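You operate a simulated robot arm through the tools that you are given. There is no shell and no other tool.

You run a simulated robot arm. Do the job below in one go: nothing can be reset, and whatever is moved stays where it is left.

Task
Measure about 20 cm along the batten with the tape and mark it with the red marker.
Fine: The batten on the marking board, pushed up against the stop first. Afterwards marker back in its hole, tape wound in. Set down upright: what you pick out.

The check looks at the end state, three seconds after you hand in, the way a careful person would. Anything else that was tipped, shoved, dropped, spilled or broken makes it a failure.

Robot
A 7-joint arm with a fingered hand, fixed in place. Base frame: the origin is at the foot of the arm, x ahead of it, y to its left, z up. Units: mm, degrees, N and s.
With the tool pointing down near the work surface it reaches from about 100 to 920 mm from the base axis. Its first joint turns from -166.0 to 166.0 degrees. Payload 4 kg.
Tool frame: the origin (TCP) lies between the finger pads and is the grasp point; the fingertips stand 30 mm ahead of it; z points along the fingers, y is the line along which they close. Largest opening 104 mm; the body of the gripper starts 35 mm behind the TCP. The gripper is a hand of 4 fingers: y runs from the thumb to the fingers, the wrist lies at [-15, -113, -190] in the tool frame, and closing takes about 1.5 s.
Orientation is that of the tool frame in the base frame, as [roll, pitch, yaw] about the fixed x, y, z axes, in that order (R = Rz(yaw) Ry(pitch) Rx(roll)). With the fingers straight down and the wrist toward the robot, the tool's x, y and z point along [0, 1, 0], [1, 0, 0] and [0, 0, -1] of the base frame.

Tools
- The arm moves only by the tool move_arm. Its argument "rows" is text: rows parted by semicolons, each of 7 numbers parted by spaces: the shift along the tool's x, y, z in cm, then the turn, a rotation vector about the tool's x, y, z in rad, then the opening, from 0 (shut) to 1 (fully open). In form: x y z rx ry rz claw; .... A call has 1 to 20 rows; each row shifts and turns the commanded pose from where the row before left it, along the tool's axes as they then stand. A row lasts 0.2 s, in which the tool goes at most 50 mm and 8.6 degrees; a call with a longer step from one row to the next is refused whole, and so is a gripper value outside its range. Where a pose cannot be reached the arm comes as near as it can. A force on the tool above 60 N (or 10 N above the force at the start of the call, whichever is more), or a blocked arm, ends the call early, and 0.2 s more pass. Each finger travels about 153 mm/s and halts on what it meets, pressing with about 30 N; the grip force reading is that of the motor and also rises with nothing between the fingers. The clock runs only during rows and for 0.2 s after the last one: add rows that do not move to give the fingers time. It gives the time, the measured TCP pose, the force on the tool (base axes), the opening and the grip force at its end, in the units of the frame above (readings bear some noise), with the torque about the TCP (base axes, N m) and any sound that the robot's microphone picked up.
- Cameras (640 x 400 px; columns grow to the right, rows downward): "scene" is fixed at [220.7, -501.2, 1631.4]; the picture's right is [-0.16, -0.99, 0.00], its down [-0.97, 0.16, -0.16] and it looks along [0.16, -0.03, -0.99] (base axes); focal length 336 px, centre (320, 200). "wrist" rides on the gripper at [61, -92, -130] in the tool frame; the picture's right is [-0.81, 0.27, -0.52], its down [-0.53, -0.71, 0.46] and it looks along [-0.24, 0.65, 0.72] (tool axes); focal length 275 px, centre (320, 200). There is no depth. A picture from a camera that has moved, and an enlarged one, comes with that camera's place and axes in the base frame and with its lens.
- grab_frame(camera): a new picture of that camera. No time passes.
- grasp_type(shape): the hand has 4 fingers and takes this shape, open, in about a second: jaw (thumb against the fingers, like two jaws); tri (thumb and two fingers); tip (a fingertip pinch); poke (one finger out to press); point (the index stretched); flat (the hand flat); cup (the hand cupped); fist (a fist). The gripper value then closes the fingers along that shape, each until it touches; the sizes above hold for jaw. It gives what a move gives, with no picture.
- zoom(camera, box): a new picture of the part [left, top, right, bottom] of that camera's present view, enlarged. No time passes.
- job_done(): hands the job in; it is judged then, once.

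Nothing tells you positions but the pictures and the camera data. Unless the task says otherwise, let go and move clear before handing in.

The tools are called after "Request:" by a JSON object that holds its "name" and its "arguments". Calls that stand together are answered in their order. move_arm: Moves the arm, as the interface text tells. Its arguments: {"type":"object","properties":{"rows":{"type":"string"}},"required":["rows"]} The other tools are called the same way: grasp_type (shape) gives the hand a shape; grab_frame (camera) takes a picture; zoom (camera, box) takes an enlarged picture of a part of a camera's view; job_done () hands the job in.

At the start:

```text
time_s: 0.0
tcp_pos: [291.5, -287.5, 1191.7]
orientation: [180.0, 0.0, 90.0]
ft_force: [-0.9, 0.0, 0.4]
ft_torque: [0.02, 0.0, -0.01]
gripper_width: 103.6
finger_force: 0.1
shape: jaw
```

scene: 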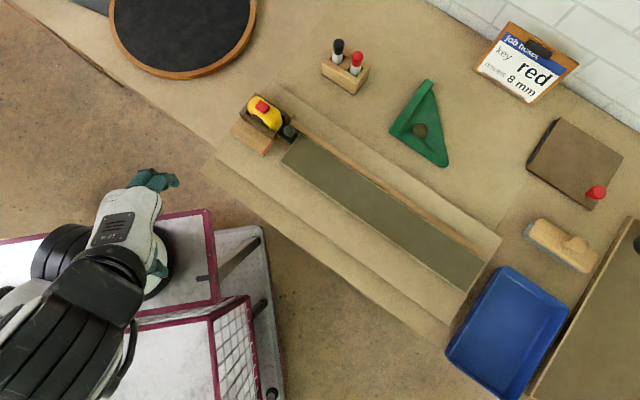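
wrist: 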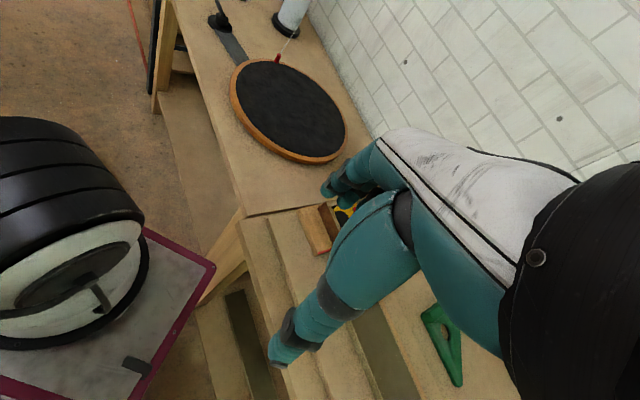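

I see a bench with a marking board, a yellow tape measure at its left end, a marker holder with a black and a red marker, a green square and other things. I'll zoom in for details before moving.

Request:
{"name": "zoom", "arguments": {"camera": "scene", "box": [210, 70, 370, 170]}}

Request:
{"name": "zoom", "arguments": {"camera": "scene", "box": [300, 20, 400, 110]}}

Request:
{"name": "zoom", "arguments": {"camera": "scene", "box": [260, 120, 520, 330]}}

Request:
{"name": "zoom", "arguments": {"camera": "scene", "box": [440, 10, 600, 110]}}

Request:
{"name": "zoom", "arguments": {"camera": "scene", "box": [480, 100, 640, 300]}}

```text
4.00 times, centred on (290, 120) of scene
camera zoom: at [220.7, -501.2, 1631.4], right [-0.16, -0.99, 0.0], down [-0.97, 0.16, -0.16], along [0.16, -0.03, -0.99], focal length 1346 px, centre (440, 520)
```

zoom: 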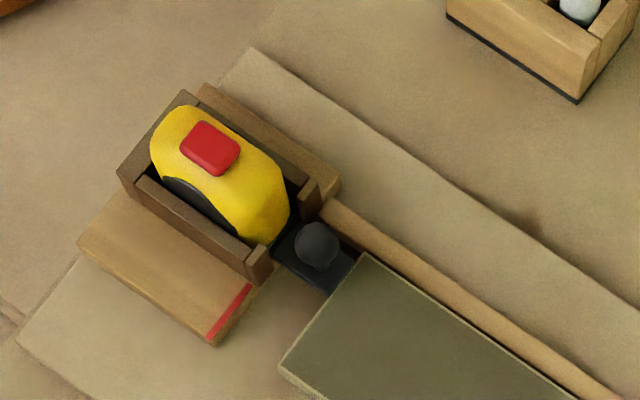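

```text
4.44 times, centred on (350, 65) of scene
camera zoom: at [220.7, -501.2, 1631.4], right [-0.16, -0.99, 0.0], down [-0.97, 0.16, -0.16], along [0.16, -0.03, -0.99], focal length 1495 px, centre (187, 800)
```

zoom: 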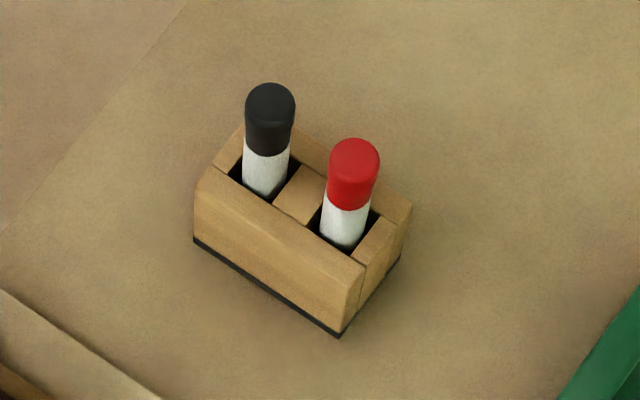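

```text
1.90 times, centred on (390, 225) of scene
camera zoom: at [220.7, -501.2, 1631.4], right [-0.16, -0.99, 0.0], down [-0.97, 0.16, -0.16], along [0.16, -0.03, -0.99], focal length 641 px, centre (187, 152)
```

zoom: 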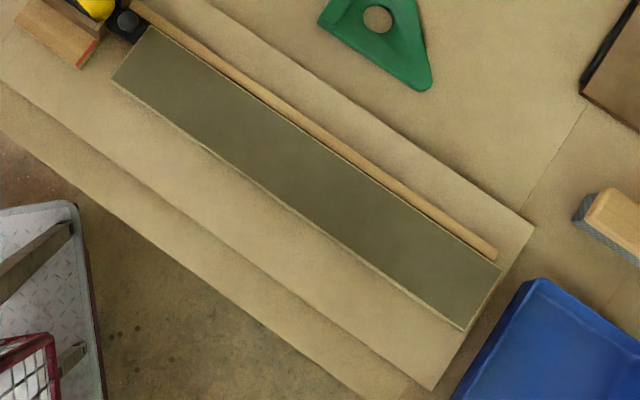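

```text
4.00 times, centred on (520, 60) of scene
camera zoom: at [220.7, -501.2, 1631.4], right [-0.16, -0.99, 0.0], down [-0.97, 0.16, -0.16], along [0.16, -0.03, -0.99], focal length 1346 px, centre (-480, 760)
```

zoom: 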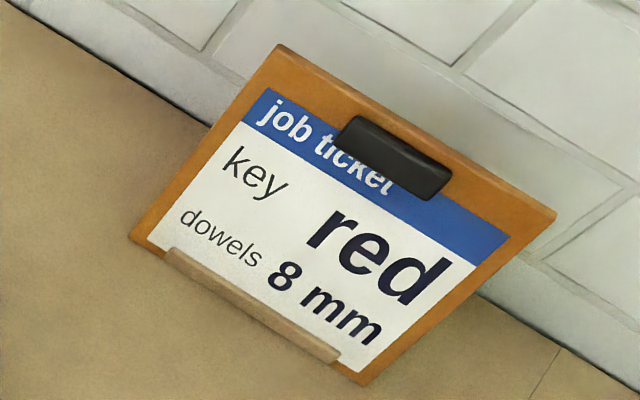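

```text
2.00 times, centred on (560, 200) of scene
camera zoom: at [220.7, -501.2, 1631.4], right [-0.16, -0.99, 0.0], down [-0.97, 0.16, -0.16], along [0.16, -0.03, -0.99], focal length 673 px, centre (-160, 200)
```

zoom: 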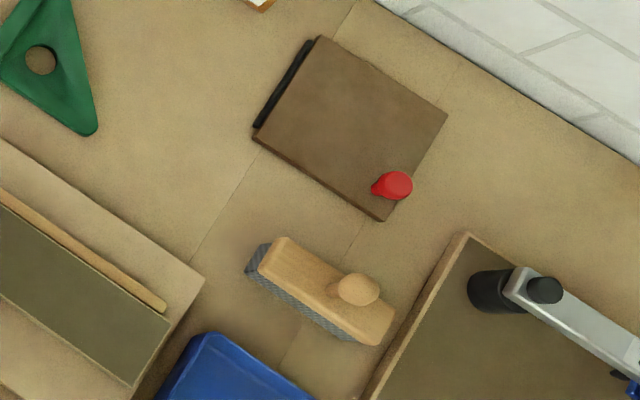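

I take the bench top to be around z≈750, with the tape in a cradle near (605, -410), the grey plank or board running from there toward (155, -910), and the marker holder beyond it. I'll bring the wrist camera nearer to see what is what.

Request:
{"name": "move_arm", "arguments": {"rows": "-2.3 1.2 2.8 0 0 0 1;-2.3 1.2 2.8 0 0 0 1;-2.3 1.2 2.8 0 0 0 1;-2.3 1.2 2.8 0 0 0 1;-2.3 1.2 2.8 0 0 0 1;0 0 0 0 0 0 1"}}

Request:
{"name": "grab_frame", "arguments": {"camera": "wrist"}}

Request:
{"name": "grab_frame", "arguments": {"camera": "scene"}}

```text
time_s: 1.4
tcp_pos: [351.0, -402.6, 1054.4]
orientation: [-180.0, 0.0, 90.0]
ft_force: [-0.1, -0.2, 0.9]
ft_torque: [-0.02, 0.02, -0.02]
gripper_width: 103.6
finger_force: 0.1
shape: jaw
```

```text
taken
camera wrist: at [259.8, -342.0, 1184.1], right [0.27, -0.81, 0.52], down [-0.71, -0.53, -0.46], along [0.65, -0.24, -0.72], focal length 275 px, centre (320, 200)
```

wrist: 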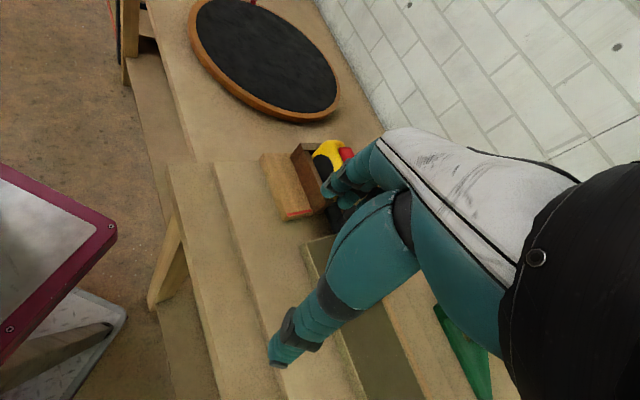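

```text
taken
```

scene: 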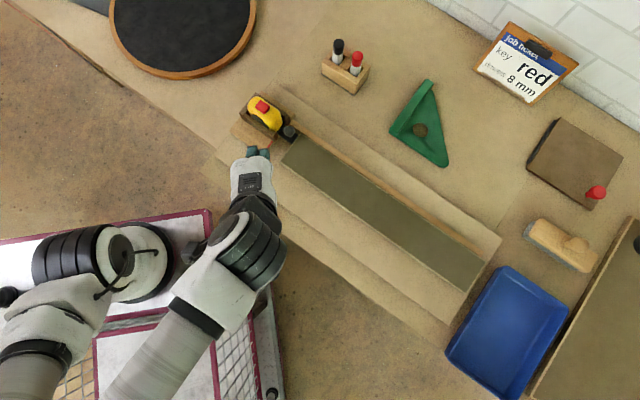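

The hand blocks the middle of the wrist view, so I'll shift it so that the tape and cradle land in the left part of the picture.

Request:
{"name": "move_arm", "arguments": {"rows": "-2.29 3.15 1.7 0 0 0 1;-2.29 3.15 1.7 0 0 0 1;-2.29 3.15 1.7 0 0 0 1;-2.29 3.15 1.7 0 0 0 1;-2.29 3.15 1.7 0 0 0 1;-2.29 3.15 1.7 0 0 0 1;0 0 0 0 0 0 1"}}

Request:
{"name": "grab_frame", "arguments": {"camera": "wrist"}}

Request:
{"name": "zoom", "arguments": {"camera": "wrist", "box": [40, 100, 280, 260]}}

```text
time_s: 3.0
tcp_pos: [540.6, -538.1, 946.5]
orientation: [180.0, 0.0, 90.0]
ft_force: [-0.6, -1.4, -0.1]
ft_torque: [-0.03, 0.04, 0.0]
gripper_width: 103.8
finger_force: 0.0
shape: jaw
```

```text
taken
camera wrist: at [448.7, -477.4, 1077.0], right [0.27, -0.81, 0.52], down [-0.71, -0.53, -0.46], along [0.64, -0.24, -0.72], focal length 275 px, centre (320, 200)
```

wrist: 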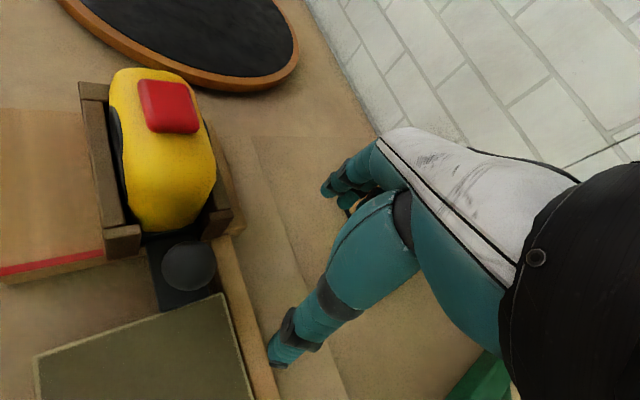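

```text
2.50 times, centred on (160, 180) of wrist
camera zoom: at [448.7, -477.4, 1077.0], right [0.27, -0.81, 0.52], down [-0.71, -0.53, -0.46], along [0.64, -0.24, -0.72], focal length 688 px, centre (720, 250)
```

zoom: 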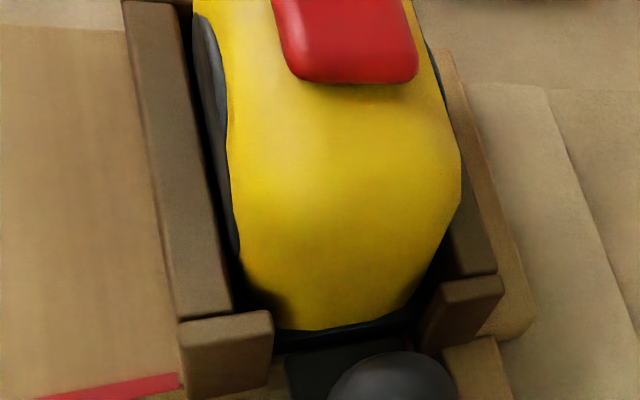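

The block with the red line looks like the stop (zero edge), the grey-green plank is the batten lying clear of it, and the light strip behind it is a fence. I'll turn the hand 45° to square up with the board and look at the gap from another side.

Request:
{"name": "move_arm", "arguments": {"rows": "0 0 0 0 0 0.131 1;0 0 0 0 0 0.131 1;0 0 0 0 0 0.131 1;0 0 0 0 0 0.131 1;0 0 0 0 0 0.131 1;0 0 0 0 0 0.1304 1;0 0 0 0 0 0 1"}}

Request:
{"name": "grab_frame", "arguments": {"camera": "wrist"}}

Request:
{"name": "grab_frame", "arguments": {"camera": "scene"}}

```text
time_s: 4.6
tcp_pos: [540.7, -539.9, 951.5]
orientation: [179.9, 0.0, 44.9]
ft_force: [-0.4, -0.6, 0.1]
ft_torque: [0.01, 0.01, -0.01]
gripper_width: 103.6
finger_force: 0.1
shape: jaw
```

```text
taken
camera wrist: at [519.8, -431.4, 1080.4], right [-0.38, -0.77, 0.52], down [-0.88, 0.13, -0.46], along [0.28, -0.63, -0.72], focal length 275 px, centre (320, 200)
```

wrist: 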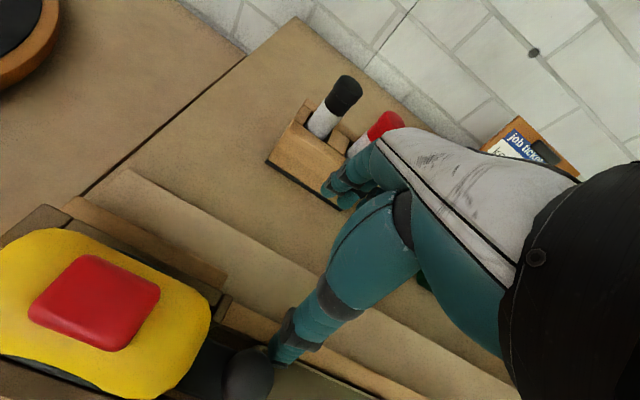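

```text
taken
```

scene: 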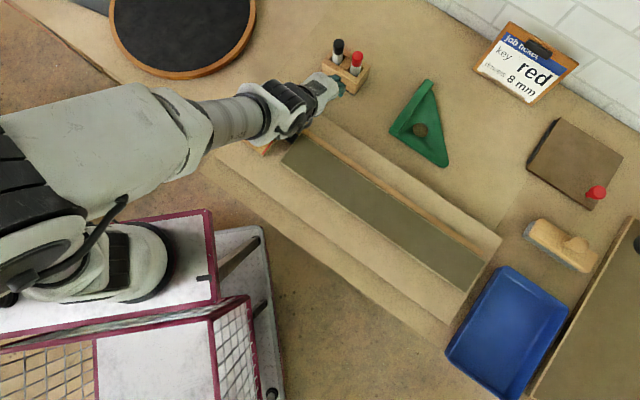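

Triangulating the marker holder puts the bench top at z≈860 (not 750) and the marker tops near z≈965, so heights need care. I'll lift a little and shift to see the stop and the gap to the batten.

Request:
{"name": "move_arm", "arguments": {"rows": "0 0 -1.5 0 0 0 1;-2 -0.8 -1.5 0 0 0 1;-2 -0.8 -0.5 0 0 0 1;-2.1 -0.8 0 0 0 0 1;-2 -0.7 0 0 0 0 1;0 0 0 0 0 0 1"}}

Request:
{"name": "grab_frame", "arguments": {"camera": "wrist"}}

Request:
{"name": "zoom", "arguments": {"camera": "wrist", "box": [0, 180, 320, 400]}}

```text
time_s: 6.0
tcp_pos: [461.3, -575.7, 983.6]
orientation: [180.0, 0.0, 45.0]
ft_force: [0.4, -0.2, -0.6]
ft_torque: [0.0, 0.02, 0.0]
gripper_width: 103.6
finger_force: 0.0
shape: jaw
```

```text
taken
camera wrist: at [438.4, -466.4, 1112.7], right [-0.38, -0.77, 0.52], down [-0.88, 0.13, -0.46], along [0.28, -0.63, -0.72], focal length 275 px, centre (320, 200)
```

wrist: 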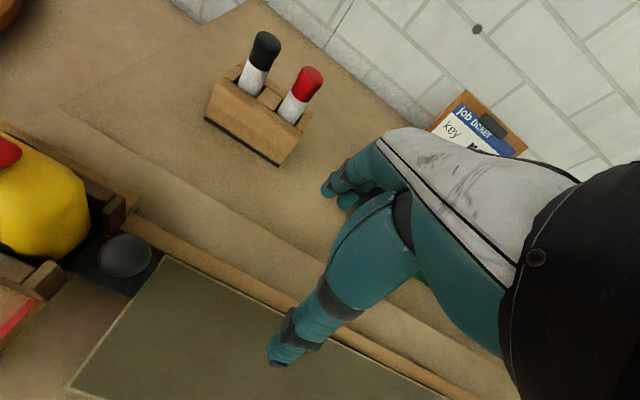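

```text
1.82 times, centred on (160, 290) of wrist
camera zoom: at [438.4, -466.4, 1112.7], right [-0.38, -0.77, 0.52], down [-0.88, 0.13, -0.46], along [0.28, -0.63, -0.72], focal length 500 px, centre (611, 36)
```

zoom: 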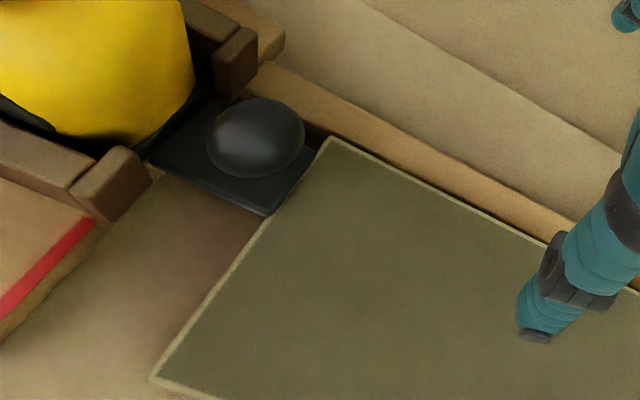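

The knob on the tape's end plate sits at z≈907 while the batten top is about 866, so the plate may ride above the batten. I'll tilt the hand for a lower, more sideways view of the stop, plate and batten to check this.

Request:
{"name": "move_arm", "arguments": {"rows": "-2 -2.6 0 0 0 0 1;-2 -2.6 0.5 0 0 0 1;-2 -2.6 1 0 0 0 1;-1.3 -2.5 1 0 0 0 1;0 0 0 -0.125 0 0 1;0 0 0 -0.125 0 0 1;0 0 0 -0.125 0 0 1;0 0 0 -0.125 0 0 1;0 0 0 0 0 0 1"}}

Request:
{"name": "grab_frame", "arguments": {"camera": "wrist"}}

Request:
{"name": "zoom", "arguments": {"camera": "wrist", "box": [0, 50, 260, 212]}}

```text
time_s: 8.0
tcp_pos: [336.8, -552.6, 960.0]
orientation: [151.1, 0.0, 45.1]
ft_force: [-0.2, -0.2, -0.3]
ft_torque: [-0.02, -0.01, 0.04]
gripper_width: 103.9
finger_force: 0.0
shape: jaw
```

```text
taken
camera wrist: at [278.6, -408.8, 1029.6], right [-0.58, -0.57, 0.59], down [-0.66, -0.09, -0.74], along [0.47, -0.82, -0.33], focal length 275 px, centre (320, 200)
```

wrist: 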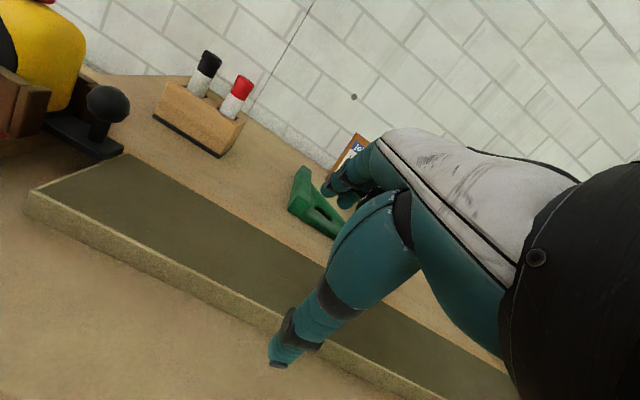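

```text
2.46 times, centred on (130, 131) of wrist
camera zoom: at [278.6, -408.8, 1029.6], right [-0.58, -0.57, 0.59], down [-0.66, -0.09, -0.74], along [0.47, -0.82, -0.33], focal length 678 px, centre (788, 370)
```

zoom: 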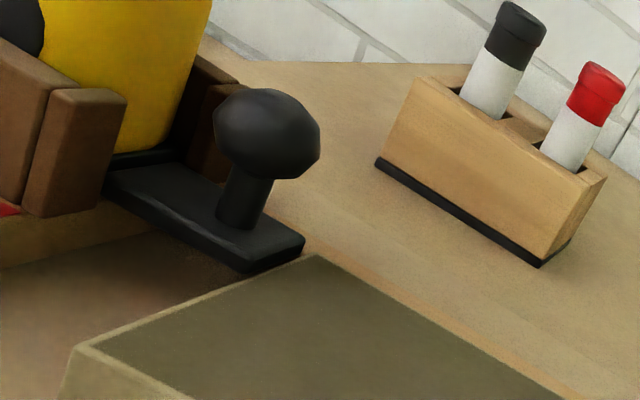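

The batten (grey-green top, about 80 mm wide, 15 mm thick) sits about 43 mm short of the stop. The tape's end plate with its knob seems to ride just above batten height. I'll check the far end of the batten, where I plan to push, in the scene view.

Request:
{"name": "zoom", "arguments": {"camera": "scene", "box": [420, 210, 540, 330]}}

Request:
{"name": "zoom", "arguments": {"camera": "scene", "box": [230, 80, 330, 180]}}

Request:
{"name": "zoom", "arguments": {"camera": "wrist", "box": [0, 100, 160, 240]}}

```text
3.33 times, centred on (480, 270) of scene
camera zoom: at [220.7, -501.2, 1631.4], right [-0.16, -0.99, 0.0], down [-0.97, 0.16, -0.16], along [0.16, -0.03, -0.99], focal length 1121 px, centre (-213, -33)
```

zoom: 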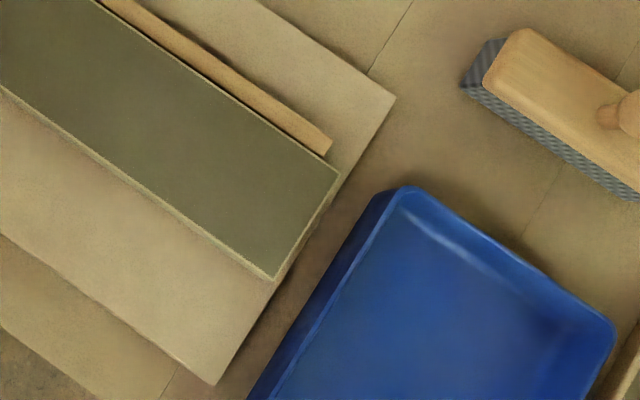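

```text
4.00 times, centred on (280, 130) of scene
camera zoom: at [220.7, -501.2, 1631.4], right [-0.16, -0.99, 0.0], down [-0.97, 0.16, -0.16], along [0.16, -0.03, -0.99], focal length 1346 px, centre (480, 480)
```

zoom: 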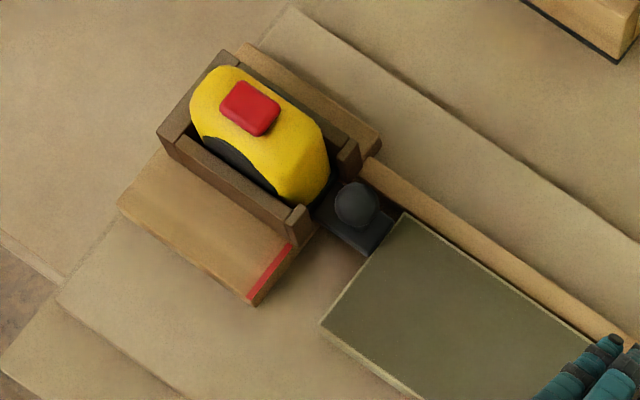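

```text
2.86 times, centred on (80, 170) of wrist
camera zoom: at [278.6, -408.8, 1029.6], right [-0.58, -0.57, 0.59], down [-0.66, -0.09, -0.74], along [0.47, -0.82, -0.33], focal length 786 px, centre (1006, 286)
```

zoom: 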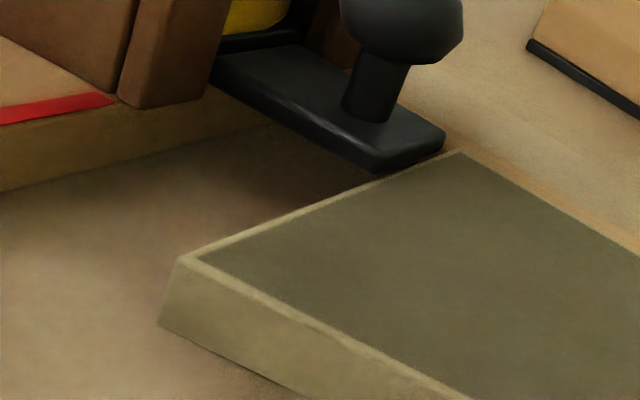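

The plate just clears the batten top. The stop is a full-width block under the cradle, and the far end of the batten is at about s=496 mm along the board with the blue tray some 30 mm beyond. I'll straighten the hand, rise, and travel to above the far end, then turn it so that the closed fingers form a thin pusher.

Request:
{"name": "move_arm", "arguments": {"rows": "0 0 0 0.125 0 0 1;0 0 0 0.125 0 0 1;0 0 0 0.125 0 0 1;0 0 0 0.125 0 0 1;0 0 -4.5 0 0 0 1;-4.5 0.5 0 0 0 0 1;-4.5 0.5 0 0 0 0 1;-4.5 0.5 0 0 0 0 1;-4.5 0.5 0 0 0 0 1;-4.5 0.5 0 0 0 0 1;-4.5 0.5 0 0 0 0 0.6;-4.5 0.5 0 0 0 0 0.3;-4.5 0.4 0 0 0 0 0;0 0 0 0 0 0 0;0 0 0 0 0 0 0;0 0 0 0 0 0 0"}}

Request:
{"name": "grab_frame", "arguments": {"camera": "scene"}}

Request:
{"name": "grab_frame", "arguments": {"camera": "wrist"}}

```text
time_s: 11.4
tcp_pos: [107.6, -837.2, 1007.0]
orientation: [-180.0, 0.0, 45.0]
ft_force: [-0.2, -0.5, 0.6]
ft_torque: [-0.03, 0.0, -0.01]
gripper_width: 0.0
finger_force: 30.0
shape: jaw
```

```text
taken
```

scene: 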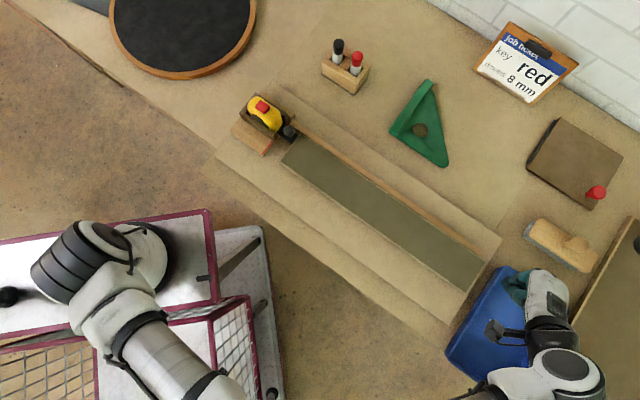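

```text
taken
camera wrist: at [86.4, -729.1, 1137.7], right [-0.38, -0.77, 0.52], down [-0.88, 0.13, -0.46], along [0.28, -0.63, -0.72], focal length 275 px, centre (320, 200)
```

wrist: 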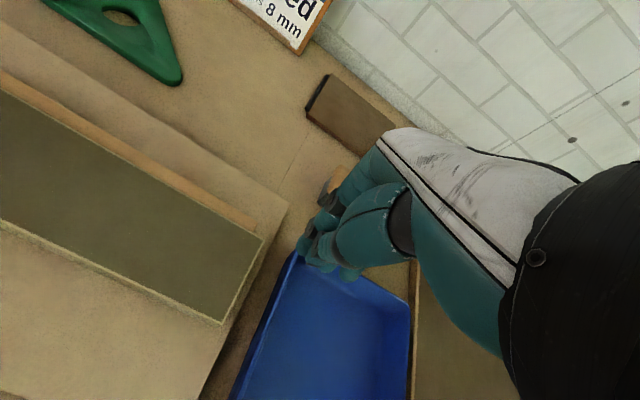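

The hand is above the far end at z≈1007. I'll zoom on the closed fingers to judge their shape before using them as a pusher.

Request:
{"name": "zoom", "arguments": {"camera": "wrist", "box": [160, 140, 440, 315]}}

Request:
{"name": "zoom", "arguments": {"camera": "scene", "box": [440, 220, 600, 320]}}

```text
2.29 times, centred on (300, 228) of wrist
camera zoom: at [86.4, -729.1, 1137.7], right [-0.38, -0.77, 0.52], down [-0.88, 0.13, -0.46], along [0.28, -0.63, -0.72], focal length 629 px, centre (366, 137)
```

zoom: 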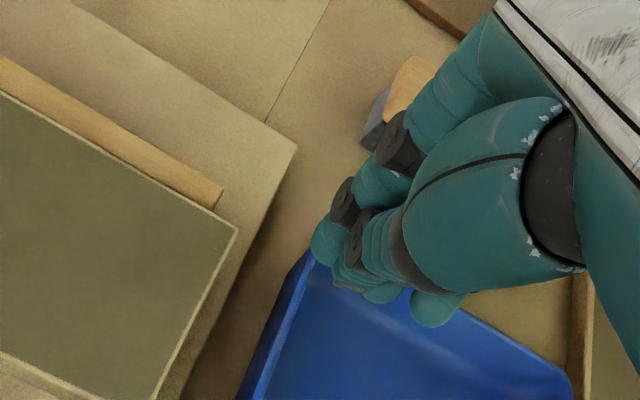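

```text
4.00 times, centred on (520, 270) of scene
camera zoom: at [220.7, -501.2, 1631.4], right [-0.16, -0.99, 0.0], down [-0.97, 0.16, -0.16], along [0.16, -0.03, -0.99], focal length 1346 px, centre (-480, -80)
```

zoom: 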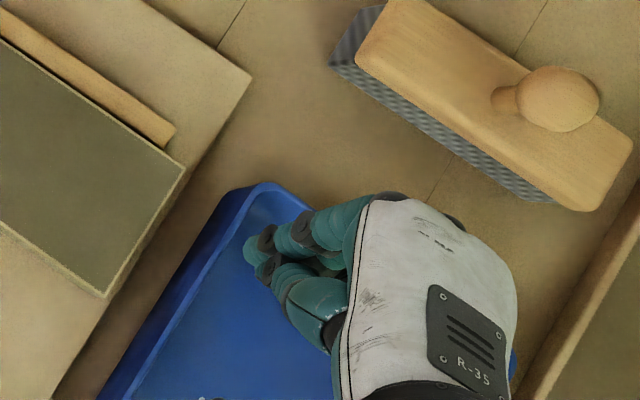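

The closed jaw is a wide bunch of fingers, too bulky for the 30 mm gap. I'll try the poke shape here in free air and see where the fingertip sits.

Request:
{"name": "grasp_type", "arguments": {"shape": "poke"}}

Request:
{"name": "grab_frame", "arguments": {"camera": "wrist"}}

Request:
{"name": "zoom", "arguments": {"camera": "wrist", "box": [160, 140, 440, 315]}}

Request:
{"name": "zoom", "arguments": {"camera": "scene", "box": [440, 220, 600, 320]}}

```text
time_s: 12.3
tcp_pos: [108.5, -837.4, 1007.7]
orientation: [180.0, 0.0, 45.0]
ft_force: [0.4, -0.5, -0.3]
ft_torque: [0.02, -0.01, -0.02]
gripper_width: 0.0
finger_force: 0.0
shape: poke
```

```text
taken
camera wrist: at [86.5, -729.1, 1137.7], right [-0.38, -0.77, 0.52], down [-0.88, 0.13, -0.46], along [0.28, -0.63, -0.72], focal length 275 px, centre (320, 200)
```

wrist: 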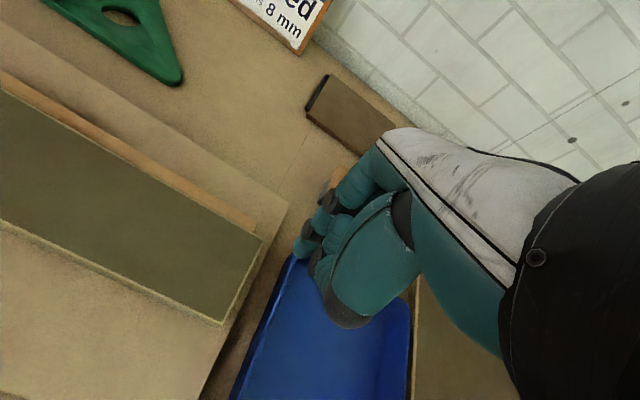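

```text
2.29 times, centred on (300, 228) of wrist
camera zoom: at [86.5, -729.1, 1137.7], right [-0.38, -0.77, 0.52], down [-0.88, 0.13, -0.46], along [0.28, -0.63, -0.72], focal length 629 px, centre (366, 137)
```

zoom: 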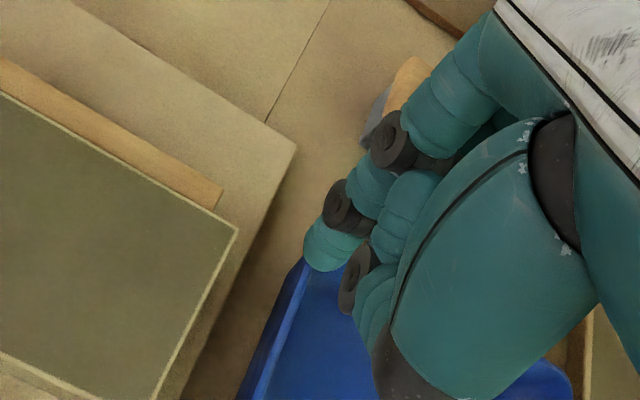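

```text
4.00 times, centred on (520, 270) of scene
camera zoom: at [220.7, -501.2, 1631.4], right [-0.16, -0.99, 0.0], down [-0.97, 0.16, -0.16], along [0.16, -0.03, -0.99], focal length 1346 px, centre (-480, -80)
```

zoom: 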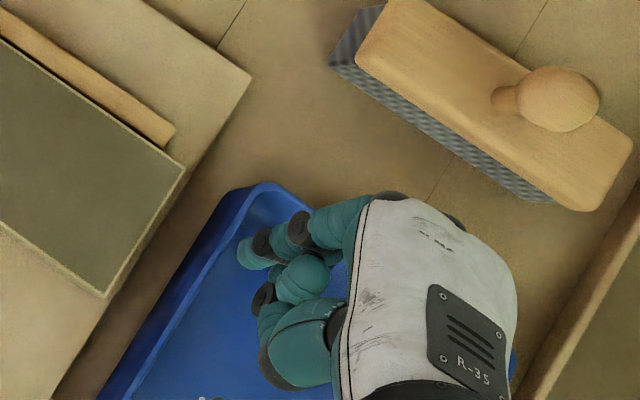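

In poke the index tip is about 30 mm ahead of the TCP and ~7 mm to its +x side; the gap between batten end and tray is about 29 mm. I'll lower part way to z≈945 and check the alignment from both cameras.

Request:
{"name": "move_arm", "arguments": {"rows": "-0.3 0 2.1 0 0 0 1;0 0 2.1 0 0 0 1;0 0 2.0 0 0 0 1;0 0 0 0 0 0 1"}}

Request:
{"name": "zoom", "arguments": {"camera": "wrist", "box": [160, 140, 440, 315]}}

Request:
{"name": "zoom", "arguments": {"camera": "scene", "box": [440, 220, 600, 320]}}

```text
time_s: 13.3
tcp_pos: [108.6, -839.3, 942.3]
orientation: [-179.9, 0.0, 45.0]
ft_force: [-0.5, 0.4, -0.3]
ft_torque: [0.04, -0.04, -0.02]
gripper_width: 0.3
finger_force: 0.1
shape: poke
```

```text
2.29 times, centred on (300, 228) of wrist
camera zoom: at [86.6, -731.7, 1073.4], right [-0.38, -0.77, 0.52], down [-0.88, 0.13, -0.46], along [0.28, -0.63, -0.72], focal length 629 px, centre (366, 137)
```

zoom: 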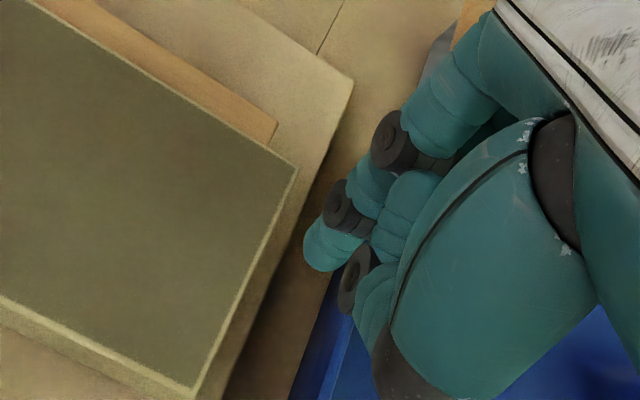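

```text
4.00 times, centred on (520, 270) of scene
camera zoom: at [220.7, -501.2, 1631.4], right [-0.16, -0.99, 0.0], down [-0.97, 0.16, -0.16], along [0.16, -0.03, -0.99], focal length 1346 px, centre (-480, -80)
```

zoom: 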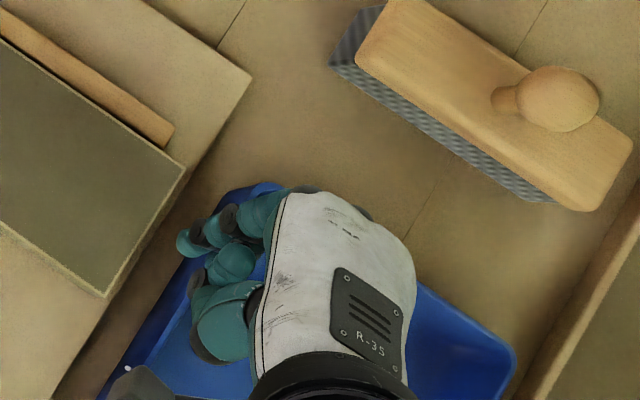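

Alignment looks good: about 6 mm clearance to the batten end and to the tray on the other side. I'll lower the finger to about z=886 at the tip and check for contact.

Request:
{"name": "move_arm", "arguments": {"rows": "0 0 0.9 0 0 0 1;0 0 0.9 0 0 0 1;0 0 0.8 0 0 0 1;0 0 0 0 0 0 1"}}

Request:
{"name": "zoom", "arguments": {"camera": "wrist", "box": [160, 140, 440, 315]}}

Request:
{"name": "zoom", "arguments": {"camera": "scene", "box": [440, 220, 600, 320]}}

```text
time_s: 14.3
tcp_pos: [108.7, -836.9, 916.2]
orientation: [-179.9, 0.0, 44.8]
ft_force: [-0.4, 0.8, -0.2]
ft_torque: [0.01, 0.0, 0.01]
gripper_width: 0.0
finger_force: 0.1
shape: poke
```

```text
2.29 times, centred on (300, 228) of wrist
camera zoom: at [86.6, -729.8, 1047.2], right [-0.38, -0.77, 0.52], down [-0.88, 0.13, -0.46], along [0.28, -0.63, -0.72], focal length 629 px, centre (366, 137)
```

zoom: 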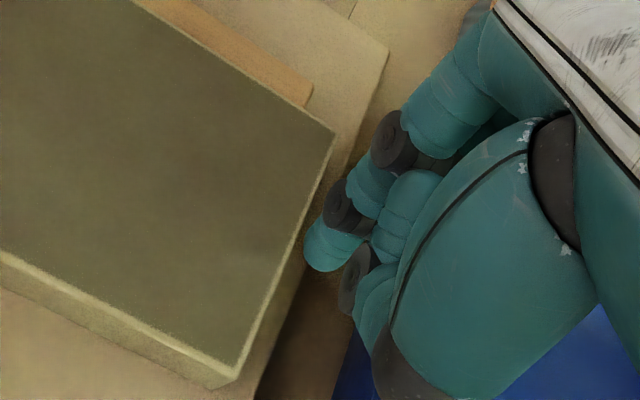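

```text
4.00 times, centred on (520, 270) of scene
camera zoom: at [220.7, -501.2, 1631.4], right [-0.16, -0.99, 0.0], down [-0.97, 0.16, -0.16], along [0.16, -0.03, -0.99], focal length 1346 px, centre (-480, -80)
```

zoom: 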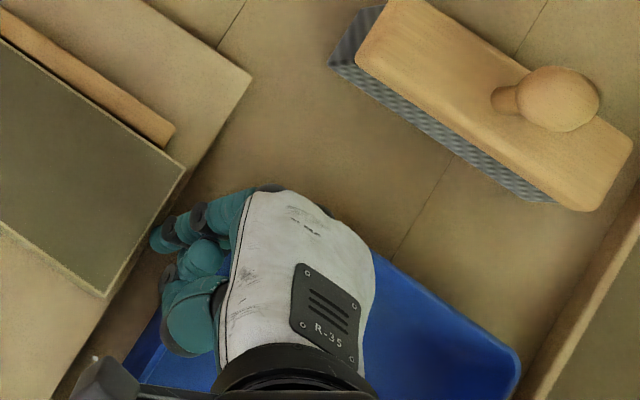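

The fingertip is just beside the batten's end face with no contact yet. I'll push gently toward the stop, first 20 mm.

Request:
{"name": "move_arm", "arguments": {"rows": "0.4 0 0 0 0 0 1;0.4 0 0 0 0 0 1;0.4 0 0 0 0 0 1;0.4 0 0 0 0 0 1;0.4 0 0 0 0 0 1;0 0 0 0 0 0 1"}}

Request:
{"name": "grab_frame", "arguments": {"camera": "scene"}}

Request:
{"name": "zoom", "arguments": {"camera": "scene", "box": [230, 80, 330, 180]}}

Request:
{"name": "zoom", "arguments": {"camera": "scene", "box": [420, 220, 580, 320]}}

```text
time_s: 15.7
tcp_pos: [122.7, -824.0, 915.4]
orientation: [-180.0, 0.0, 44.9]
ft_force: [-2.1, -1.5, 0.2]
ft_torque: [-0.06, 0.04, -0.01]
gripper_width: 0.1
finger_force: 0.2
shape: poke
```

```text
taken
```

scene: 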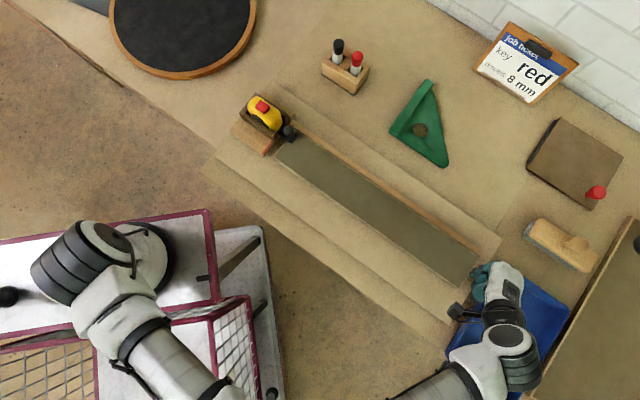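

```text
4.00 times, centred on (280, 130) of scene
camera zoom: at [220.7, -501.2, 1631.4], right [-0.16, -0.99, 0.0], down [-0.97, 0.16, -0.16], along [0.16, -0.03, -0.99], focal length 1346 px, centre (480, 480)
```

zoom: 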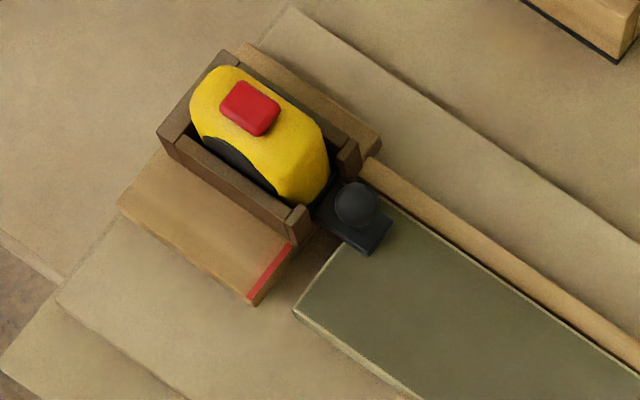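

```text
4.00 times, centred on (500, 270) of scene
camera zoom: at [220.7, -501.2, 1631.4], right [-0.16, -0.99, 0.0], down [-0.97, 0.16, -0.16], along [0.16, -0.03, -0.99], focal length 1346 px, centre (-400, -80)
```

zoom: 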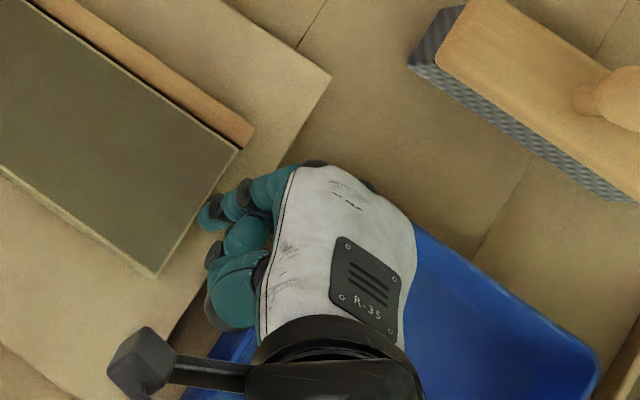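

The batten slid about 17 mm, going freely under the tape's end plate, with only ~2.5 N of friction. I'll keep pushing in smaller steps, watching the force.

Request:
{"name": "move_arm", "arguments": {"rows": "0.4 0 0 0 0 0 1;0.4 0 0 0 0 0 1;0.4 0 0 0 0 0 1;0.3 0 0 0 0 0 1;0 0 0 0 0 0 1"}}

Request:
{"name": "zoom", "arguments": {"camera": "scene", "box": [240, 100, 320, 180]}}

Request:
{"name": "zoom", "arguments": {"camera": "scene", "box": [420, 220, 580, 320]}}

```text
time_s: 16.9
tcp_pos: [133.0, -813.7, 916.9]
orientation: [180.0, 0.1, 45.0]
ft_force: [-1.7, -1.3, 0.3]
ft_torque: [-0.04, 0.01, -0.02]
gripper_width: 0.1
finger_force: 0.0
shape: poke
```

```text
5.00 times, centred on (280, 140) of scene
camera zoom: at [220.7, -501.2, 1631.4], right [-0.16, -0.99, 0.0], down [-0.97, 0.16, -0.16], along [0.16, -0.03, -0.99], focal length 1682 px, centre (520, 500)
```

zoom: 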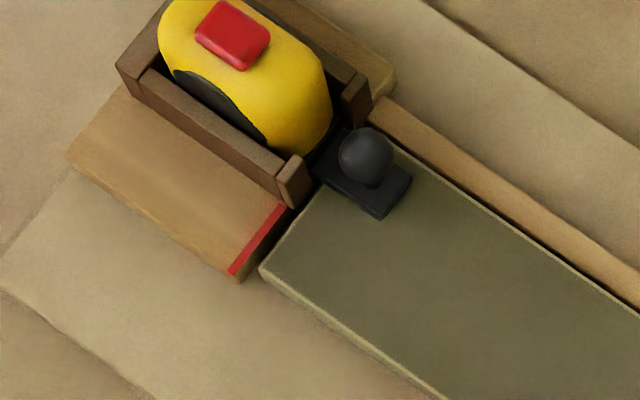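

```text
4.00 times, centred on (500, 270) of scene
camera zoom: at [220.7, -501.2, 1631.4], right [-0.16, -0.99, 0.0], down [-0.97, 0.16, -0.16], along [0.16, -0.03, -0.99], focal length 1346 px, centre (-400, -80)
```

zoom: 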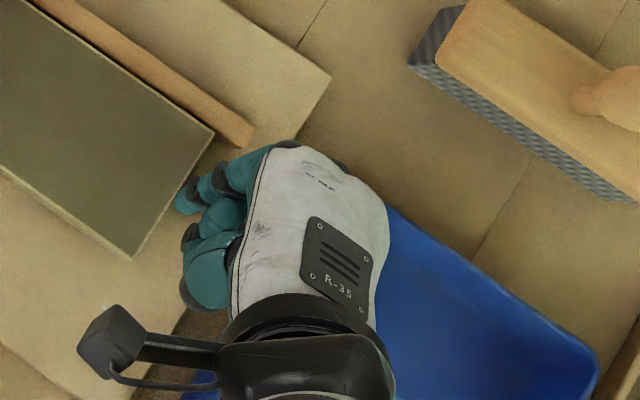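

Only a few millimetres of gap remain at the stop. I'll go on in 1.5 mm steps and watch for the force to rise.

Request:
{"name": "move_arm", "arguments": {"rows": "0.15 0 0 0 0 0 1;0.15 0 0 0 0 0 1;0.15 0 0 0 0 0 1;0 0 0 0 0 0 1"}}

Request:
{"name": "zoom", "arguments": {"camera": "scene", "box": [240, 100, 320, 180]}}

```text
time_s: 17.9
tcp_pos: [136.1, -809.7, 917.1]
orientation: [180.0, 0.0, 45.0]
ft_force: [-1.2, -2.4, 0.0]
ft_torque: [-0.08, 0.03, 0.01]
gripper_width: 0.0
finger_force: 0.1
shape: poke
```

```text
5.00 times, centred on (280, 140) of scene
camera zoom: at [220.7, -501.2, 1631.4], right [-0.16, -0.99, 0.0], down [-0.97, 0.16, -0.16], along [0.16, -0.03, -0.99], focal length 1682 px, centre (520, 500)
```

zoom: 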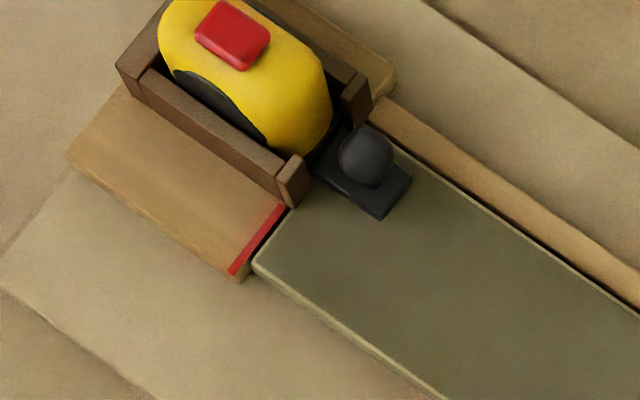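

Request:
{"name": "move_arm", "arguments": {"rows": "0.1 0 0 0 0 0 1;0.1 0 0 0 0 0 1;0.1 0 0 0 0 0 1;0 0 0 0 0 0 1"}}

Request:
{"name": "zoom", "arguments": {"camera": "scene", "box": [240, 100, 320, 180]}}

```text
time_s: 18.9
tcp_pos: [138.2, -807.9, 917.2]
orientation: [179.9, 0.1, 44.9]
ft_force: [-8.8, -13.5, 6.2]
ft_torque: [-0.27, 0.2, -0.09]
gripper_width: 0.1
finger_force: 0.0
shape: poke
```

```text
5.00 times, centred on (280, 140) of scene
camera zoom: at [220.7, -501.2, 1631.4], right [-0.16, -0.99, 0.0], down [-0.97, 0.16, -0.16], along [0.16, -0.03, -0.99], focal length 1682 px, centre (520, 500)
```

zoom: 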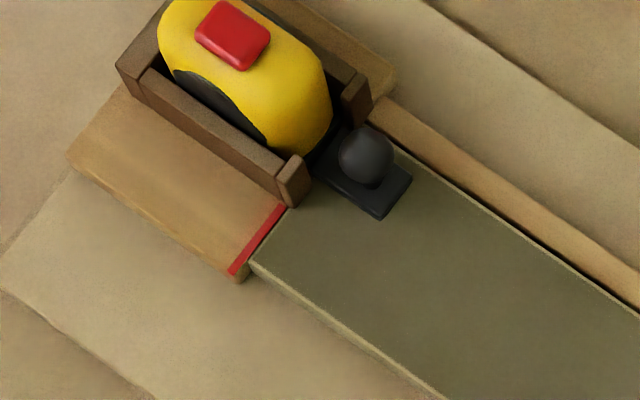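

The force jumped to about 16 N and the picture shows the batten closed up on the red-edged stop. I'll back the finger off and lift clear.

Request:
{"name": "move_arm", "arguments": {"rows": "-0.4 0 0 0 0 0 1;-0.5 0 0 0 0 0 1;0 0 -2 0 0 0 1;0 0 -4 0 0 0 1;0 0 -4 0 0 0 1;0 0 0 0 0 0 1"}}

Request:
{"name": "grab_frame", "arguments": {"camera": "scene"}}

Request:
{"name": "zoom", "arguments": {"camera": "scene", "box": [240, 100, 320, 180]}}

```text
time_s: 20.3
tcp_pos: [133.1, -813.8, 1018.0]
orientation: [180.0, -0.1, 45.0]
ft_force: [-0.6, -0.7, -0.2]
ft_torque: [-0.02, -0.02, 0.04]
gripper_width: 0.1
finger_force: 0.1
shape: poke
```

```text
taken
```

scene: 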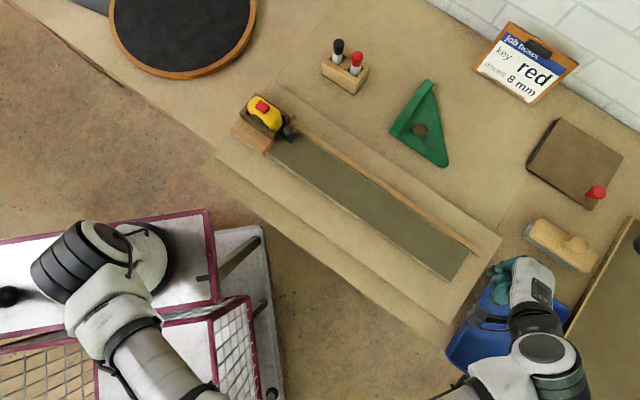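

```text
5.00 times, centred on (280, 140) of scene
camera zoom: at [220.7, -501.2, 1631.4], right [-0.16, -0.99, 0.0], down [-0.97, 0.16, -0.16], along [0.16, -0.03, -0.99], focal length 1682 px, centre (520, 500)
```

zoom: 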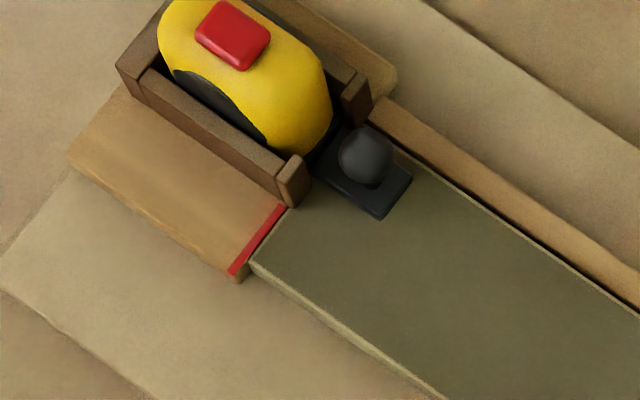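

The batten is against the stop and the rest is undisturbed. Next is the tape: the knob's ball centre comes out at about (497, -477, 931), so I'll open the jaw and fly high toward it, stopping short to look.

Request:
{"name": "move_arm", "arguments": {"rows": "0 0 -2.1 0 0 0 1;4.2 0.2 -2.1 0 0 0 1;4.2 0.2 0 0 0 0 1;4.2 0.2 0 0 0 0 1;4.2 0.2 0 0 0 0 1;4.2 0.2 0 0 0 0 1;4.2 0.2 0 0 0 0 1;4.2 0.2 0 0 0 0 1;4.2 0.2 0 0 0 0 1;4.2 0.2 0 0 0 0 1;4.2 0.1 0 0 0 0 1;0 0 0 0 0 0 1"}}

Request:
{"name": "grasp_type", "arguments": {"shape": "jaw"}}

Request:
{"name": "grab_frame", "arguments": {"camera": "wrist"}}

Request:
{"name": "grab_frame", "arguments": {"camera": "scene"}}

```text
time_s: 22.9
tcp_pos: [440.5, -528.0, 1058.4]
orientation: [-180.0, 0.0, 44.9]
ft_force: [-0.2, 0.3, -0.2]
ft_torque: [0.0, -0.04, -0.01]
gripper_width: 0.0
finger_force: 0.1
shape: poke
```

```text
time_s: 23.8
tcp_pos: [439.4, -528.1, 1058.0]
orientation: [180.0, 0.0, 45.0]
ft_force: [0.0, 0.5, 0.8]
ft_torque: [0.01, 0.0, 0.01]
gripper_width: 104.0
finger_force: 0.1
shape: jaw
```

```text
taken
camera wrist: at [418.0, -420.1, 1188.2], right [-0.38, -0.77, 0.52], down [-0.88, 0.13, -0.46], along [0.28, -0.63, -0.72], focal length 275 px, centre (320, 200)
```

wrist: 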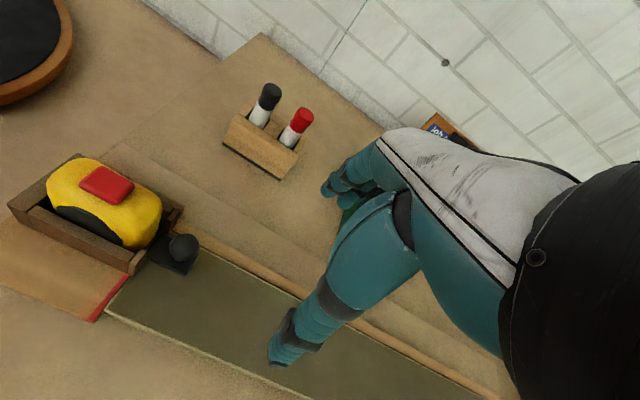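

```text
taken
```

scene: 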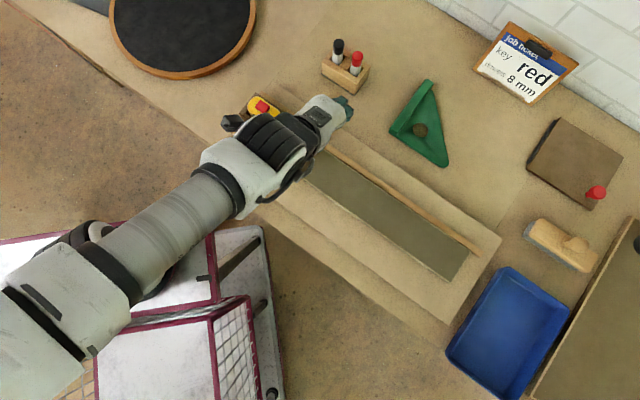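

Request:
{"name": "zoom", "arguments": {"camera": "wrist", "box": [60, 200, 260, 340]}}

Request:
{"name": "zoom", "arguments": {"camera": "wrist", "box": [0, 130, 220, 290]}}

```text
2.86 times, centred on (160, 270) of wrist
camera zoom: at [418.0, -420.1, 1188.2], right [-0.38, -0.77, 0.52], down [-0.88, 0.13, -0.46], along [0.28, -0.63, -0.72], focal length 786 px, centre (777, 0)
```

zoom: 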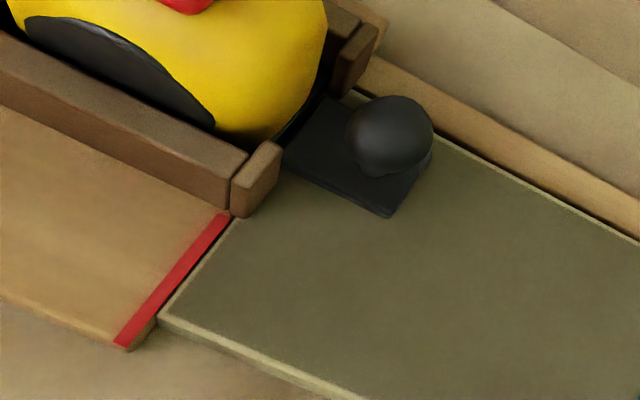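

```text
2.50 times, centred on (110, 210) of wrist
camera zoom: at [418.0, -420.1, 1188.2], right [-0.38, -0.77, 0.52], down [-0.88, 0.13, -0.46], along [0.28, -0.63, -0.72], focal length 688 px, centre (845, 175)
```

zoom: 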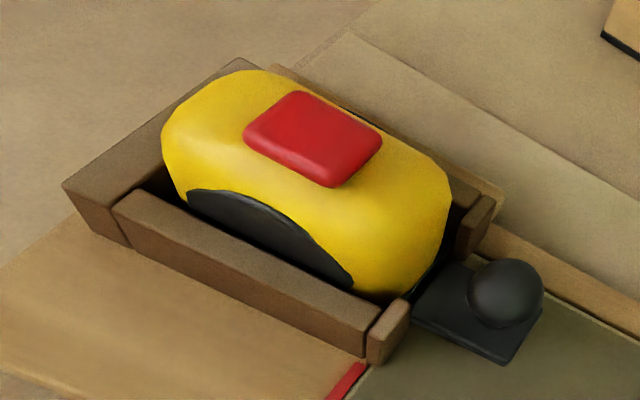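

Everything agrees: batten end (zero) at s≈-37, plate front edge at s≈-1, knob centre at s≈-15, w≈688. I'll move over the knob and descend in stages with the jaw about 70% open.

Request:
{"name": "move_arm", "arguments": {"rows": "3.6 0.2 0 0 0 0 0.8;3.6 0.2 0 0 0 0 0.7;0 0 2 0 0 0 0.7;0 0 2 0 0 0 0.7;0 0 0 0 0 0 0.7"}}

Request:
{"name": "zoom", "arguments": {"camera": "scene", "box": [220, 70, 380, 170]}}

Request:
{"name": "grab_frame", "arguments": {"camera": "wrist"}}

```text
time_s: 25.0
tcp_pos: [496.8, -482.5, 1016.9]
orientation: [179.9, 0.0, 44.9]
ft_force: [-0.2, -0.3, 0.5]
ft_torque: [0.03, 0.02, 0.01]
gripper_width: 73.1
finger_force: 0.0
shape: jaw
```

```text
4.00 times, centred on (300, 120) of scene
camera zoom: at [220.7, -501.2, 1631.4], right [-0.16, -0.99, 0.0], down [-0.97, 0.16, -0.16], along [0.16, -0.03, -0.99], focal length 1346 px, centre (400, 520)
```

zoom: 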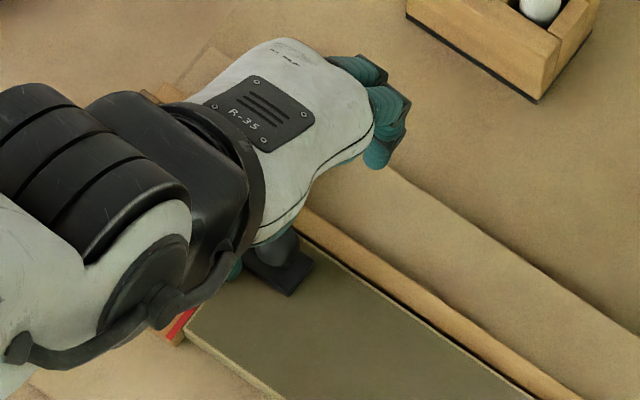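

```text
taken
camera wrist: at [474.7, -374.8, 1147.0], right [-0.38, -0.77, 0.52], down [-0.88, 0.13, -0.46], along [0.28, -0.63, -0.72], focal length 275 px, centre (320, 200)
```

wrist: 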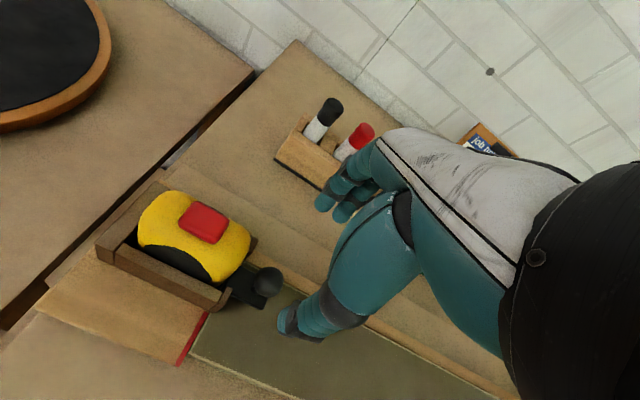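

Request:
{"name": "move_arm", "arguments": {"rows": "0 -0.3 1 0 0 0 0.7;0 0 1 0 0 0 0.7;0 0 0 0 0 0 0.7"}}

Request:
{"name": "grab_frame", "arguments": {"camera": "wrist"}}

Request:
{"name": "zoom", "arguments": {"camera": "wrist", "box": [140, 180, 380, 340]}}

```text
time_s: 25.8
tcp_pos: [496.6, -478.6, 996.8]
orientation: [180.0, 0.0, 45.0]
ft_force: [0.3, -0.5, -0.4]
ft_torque: [-0.04, -0.01, 0.01]
gripper_width: 73.1
finger_force: 0.0
shape: jaw
```

```text
taken
camera wrist: at [474.0, -371.1, 1127.4], right [-0.38, -0.77, 0.52], down [-0.88, 0.13, -0.46], along [0.28, -0.63, -0.72], focal length 275 px, centre (320, 200)
```

wrist: 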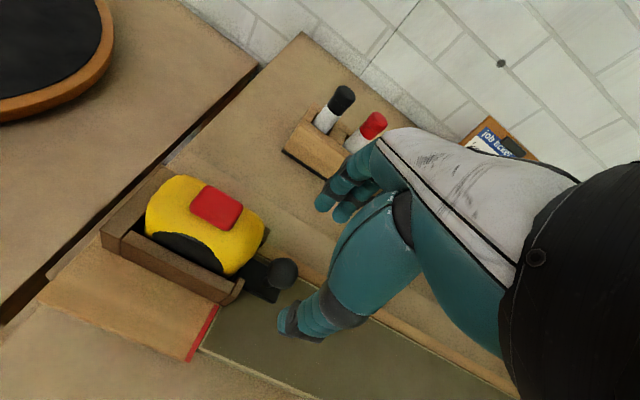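

```text
2.50 times, centred on (260, 260) of wrist
camera zoom: at [474.0, -371.1, 1127.4], right [-0.38, -0.77, 0.52], down [-0.88, 0.13, -0.46], along [0.28, -0.63, -0.72], focal length 688 px, centre (470, 50)
```

zoom: 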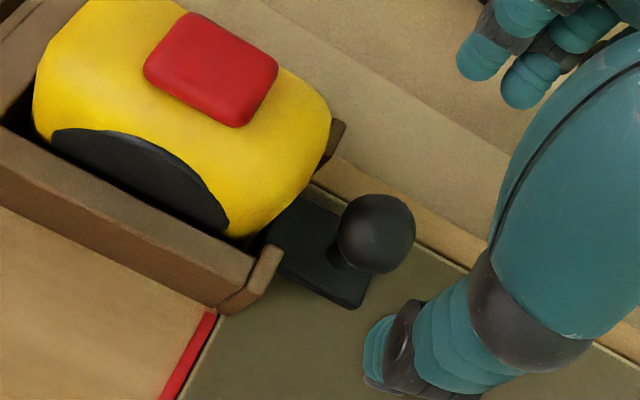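

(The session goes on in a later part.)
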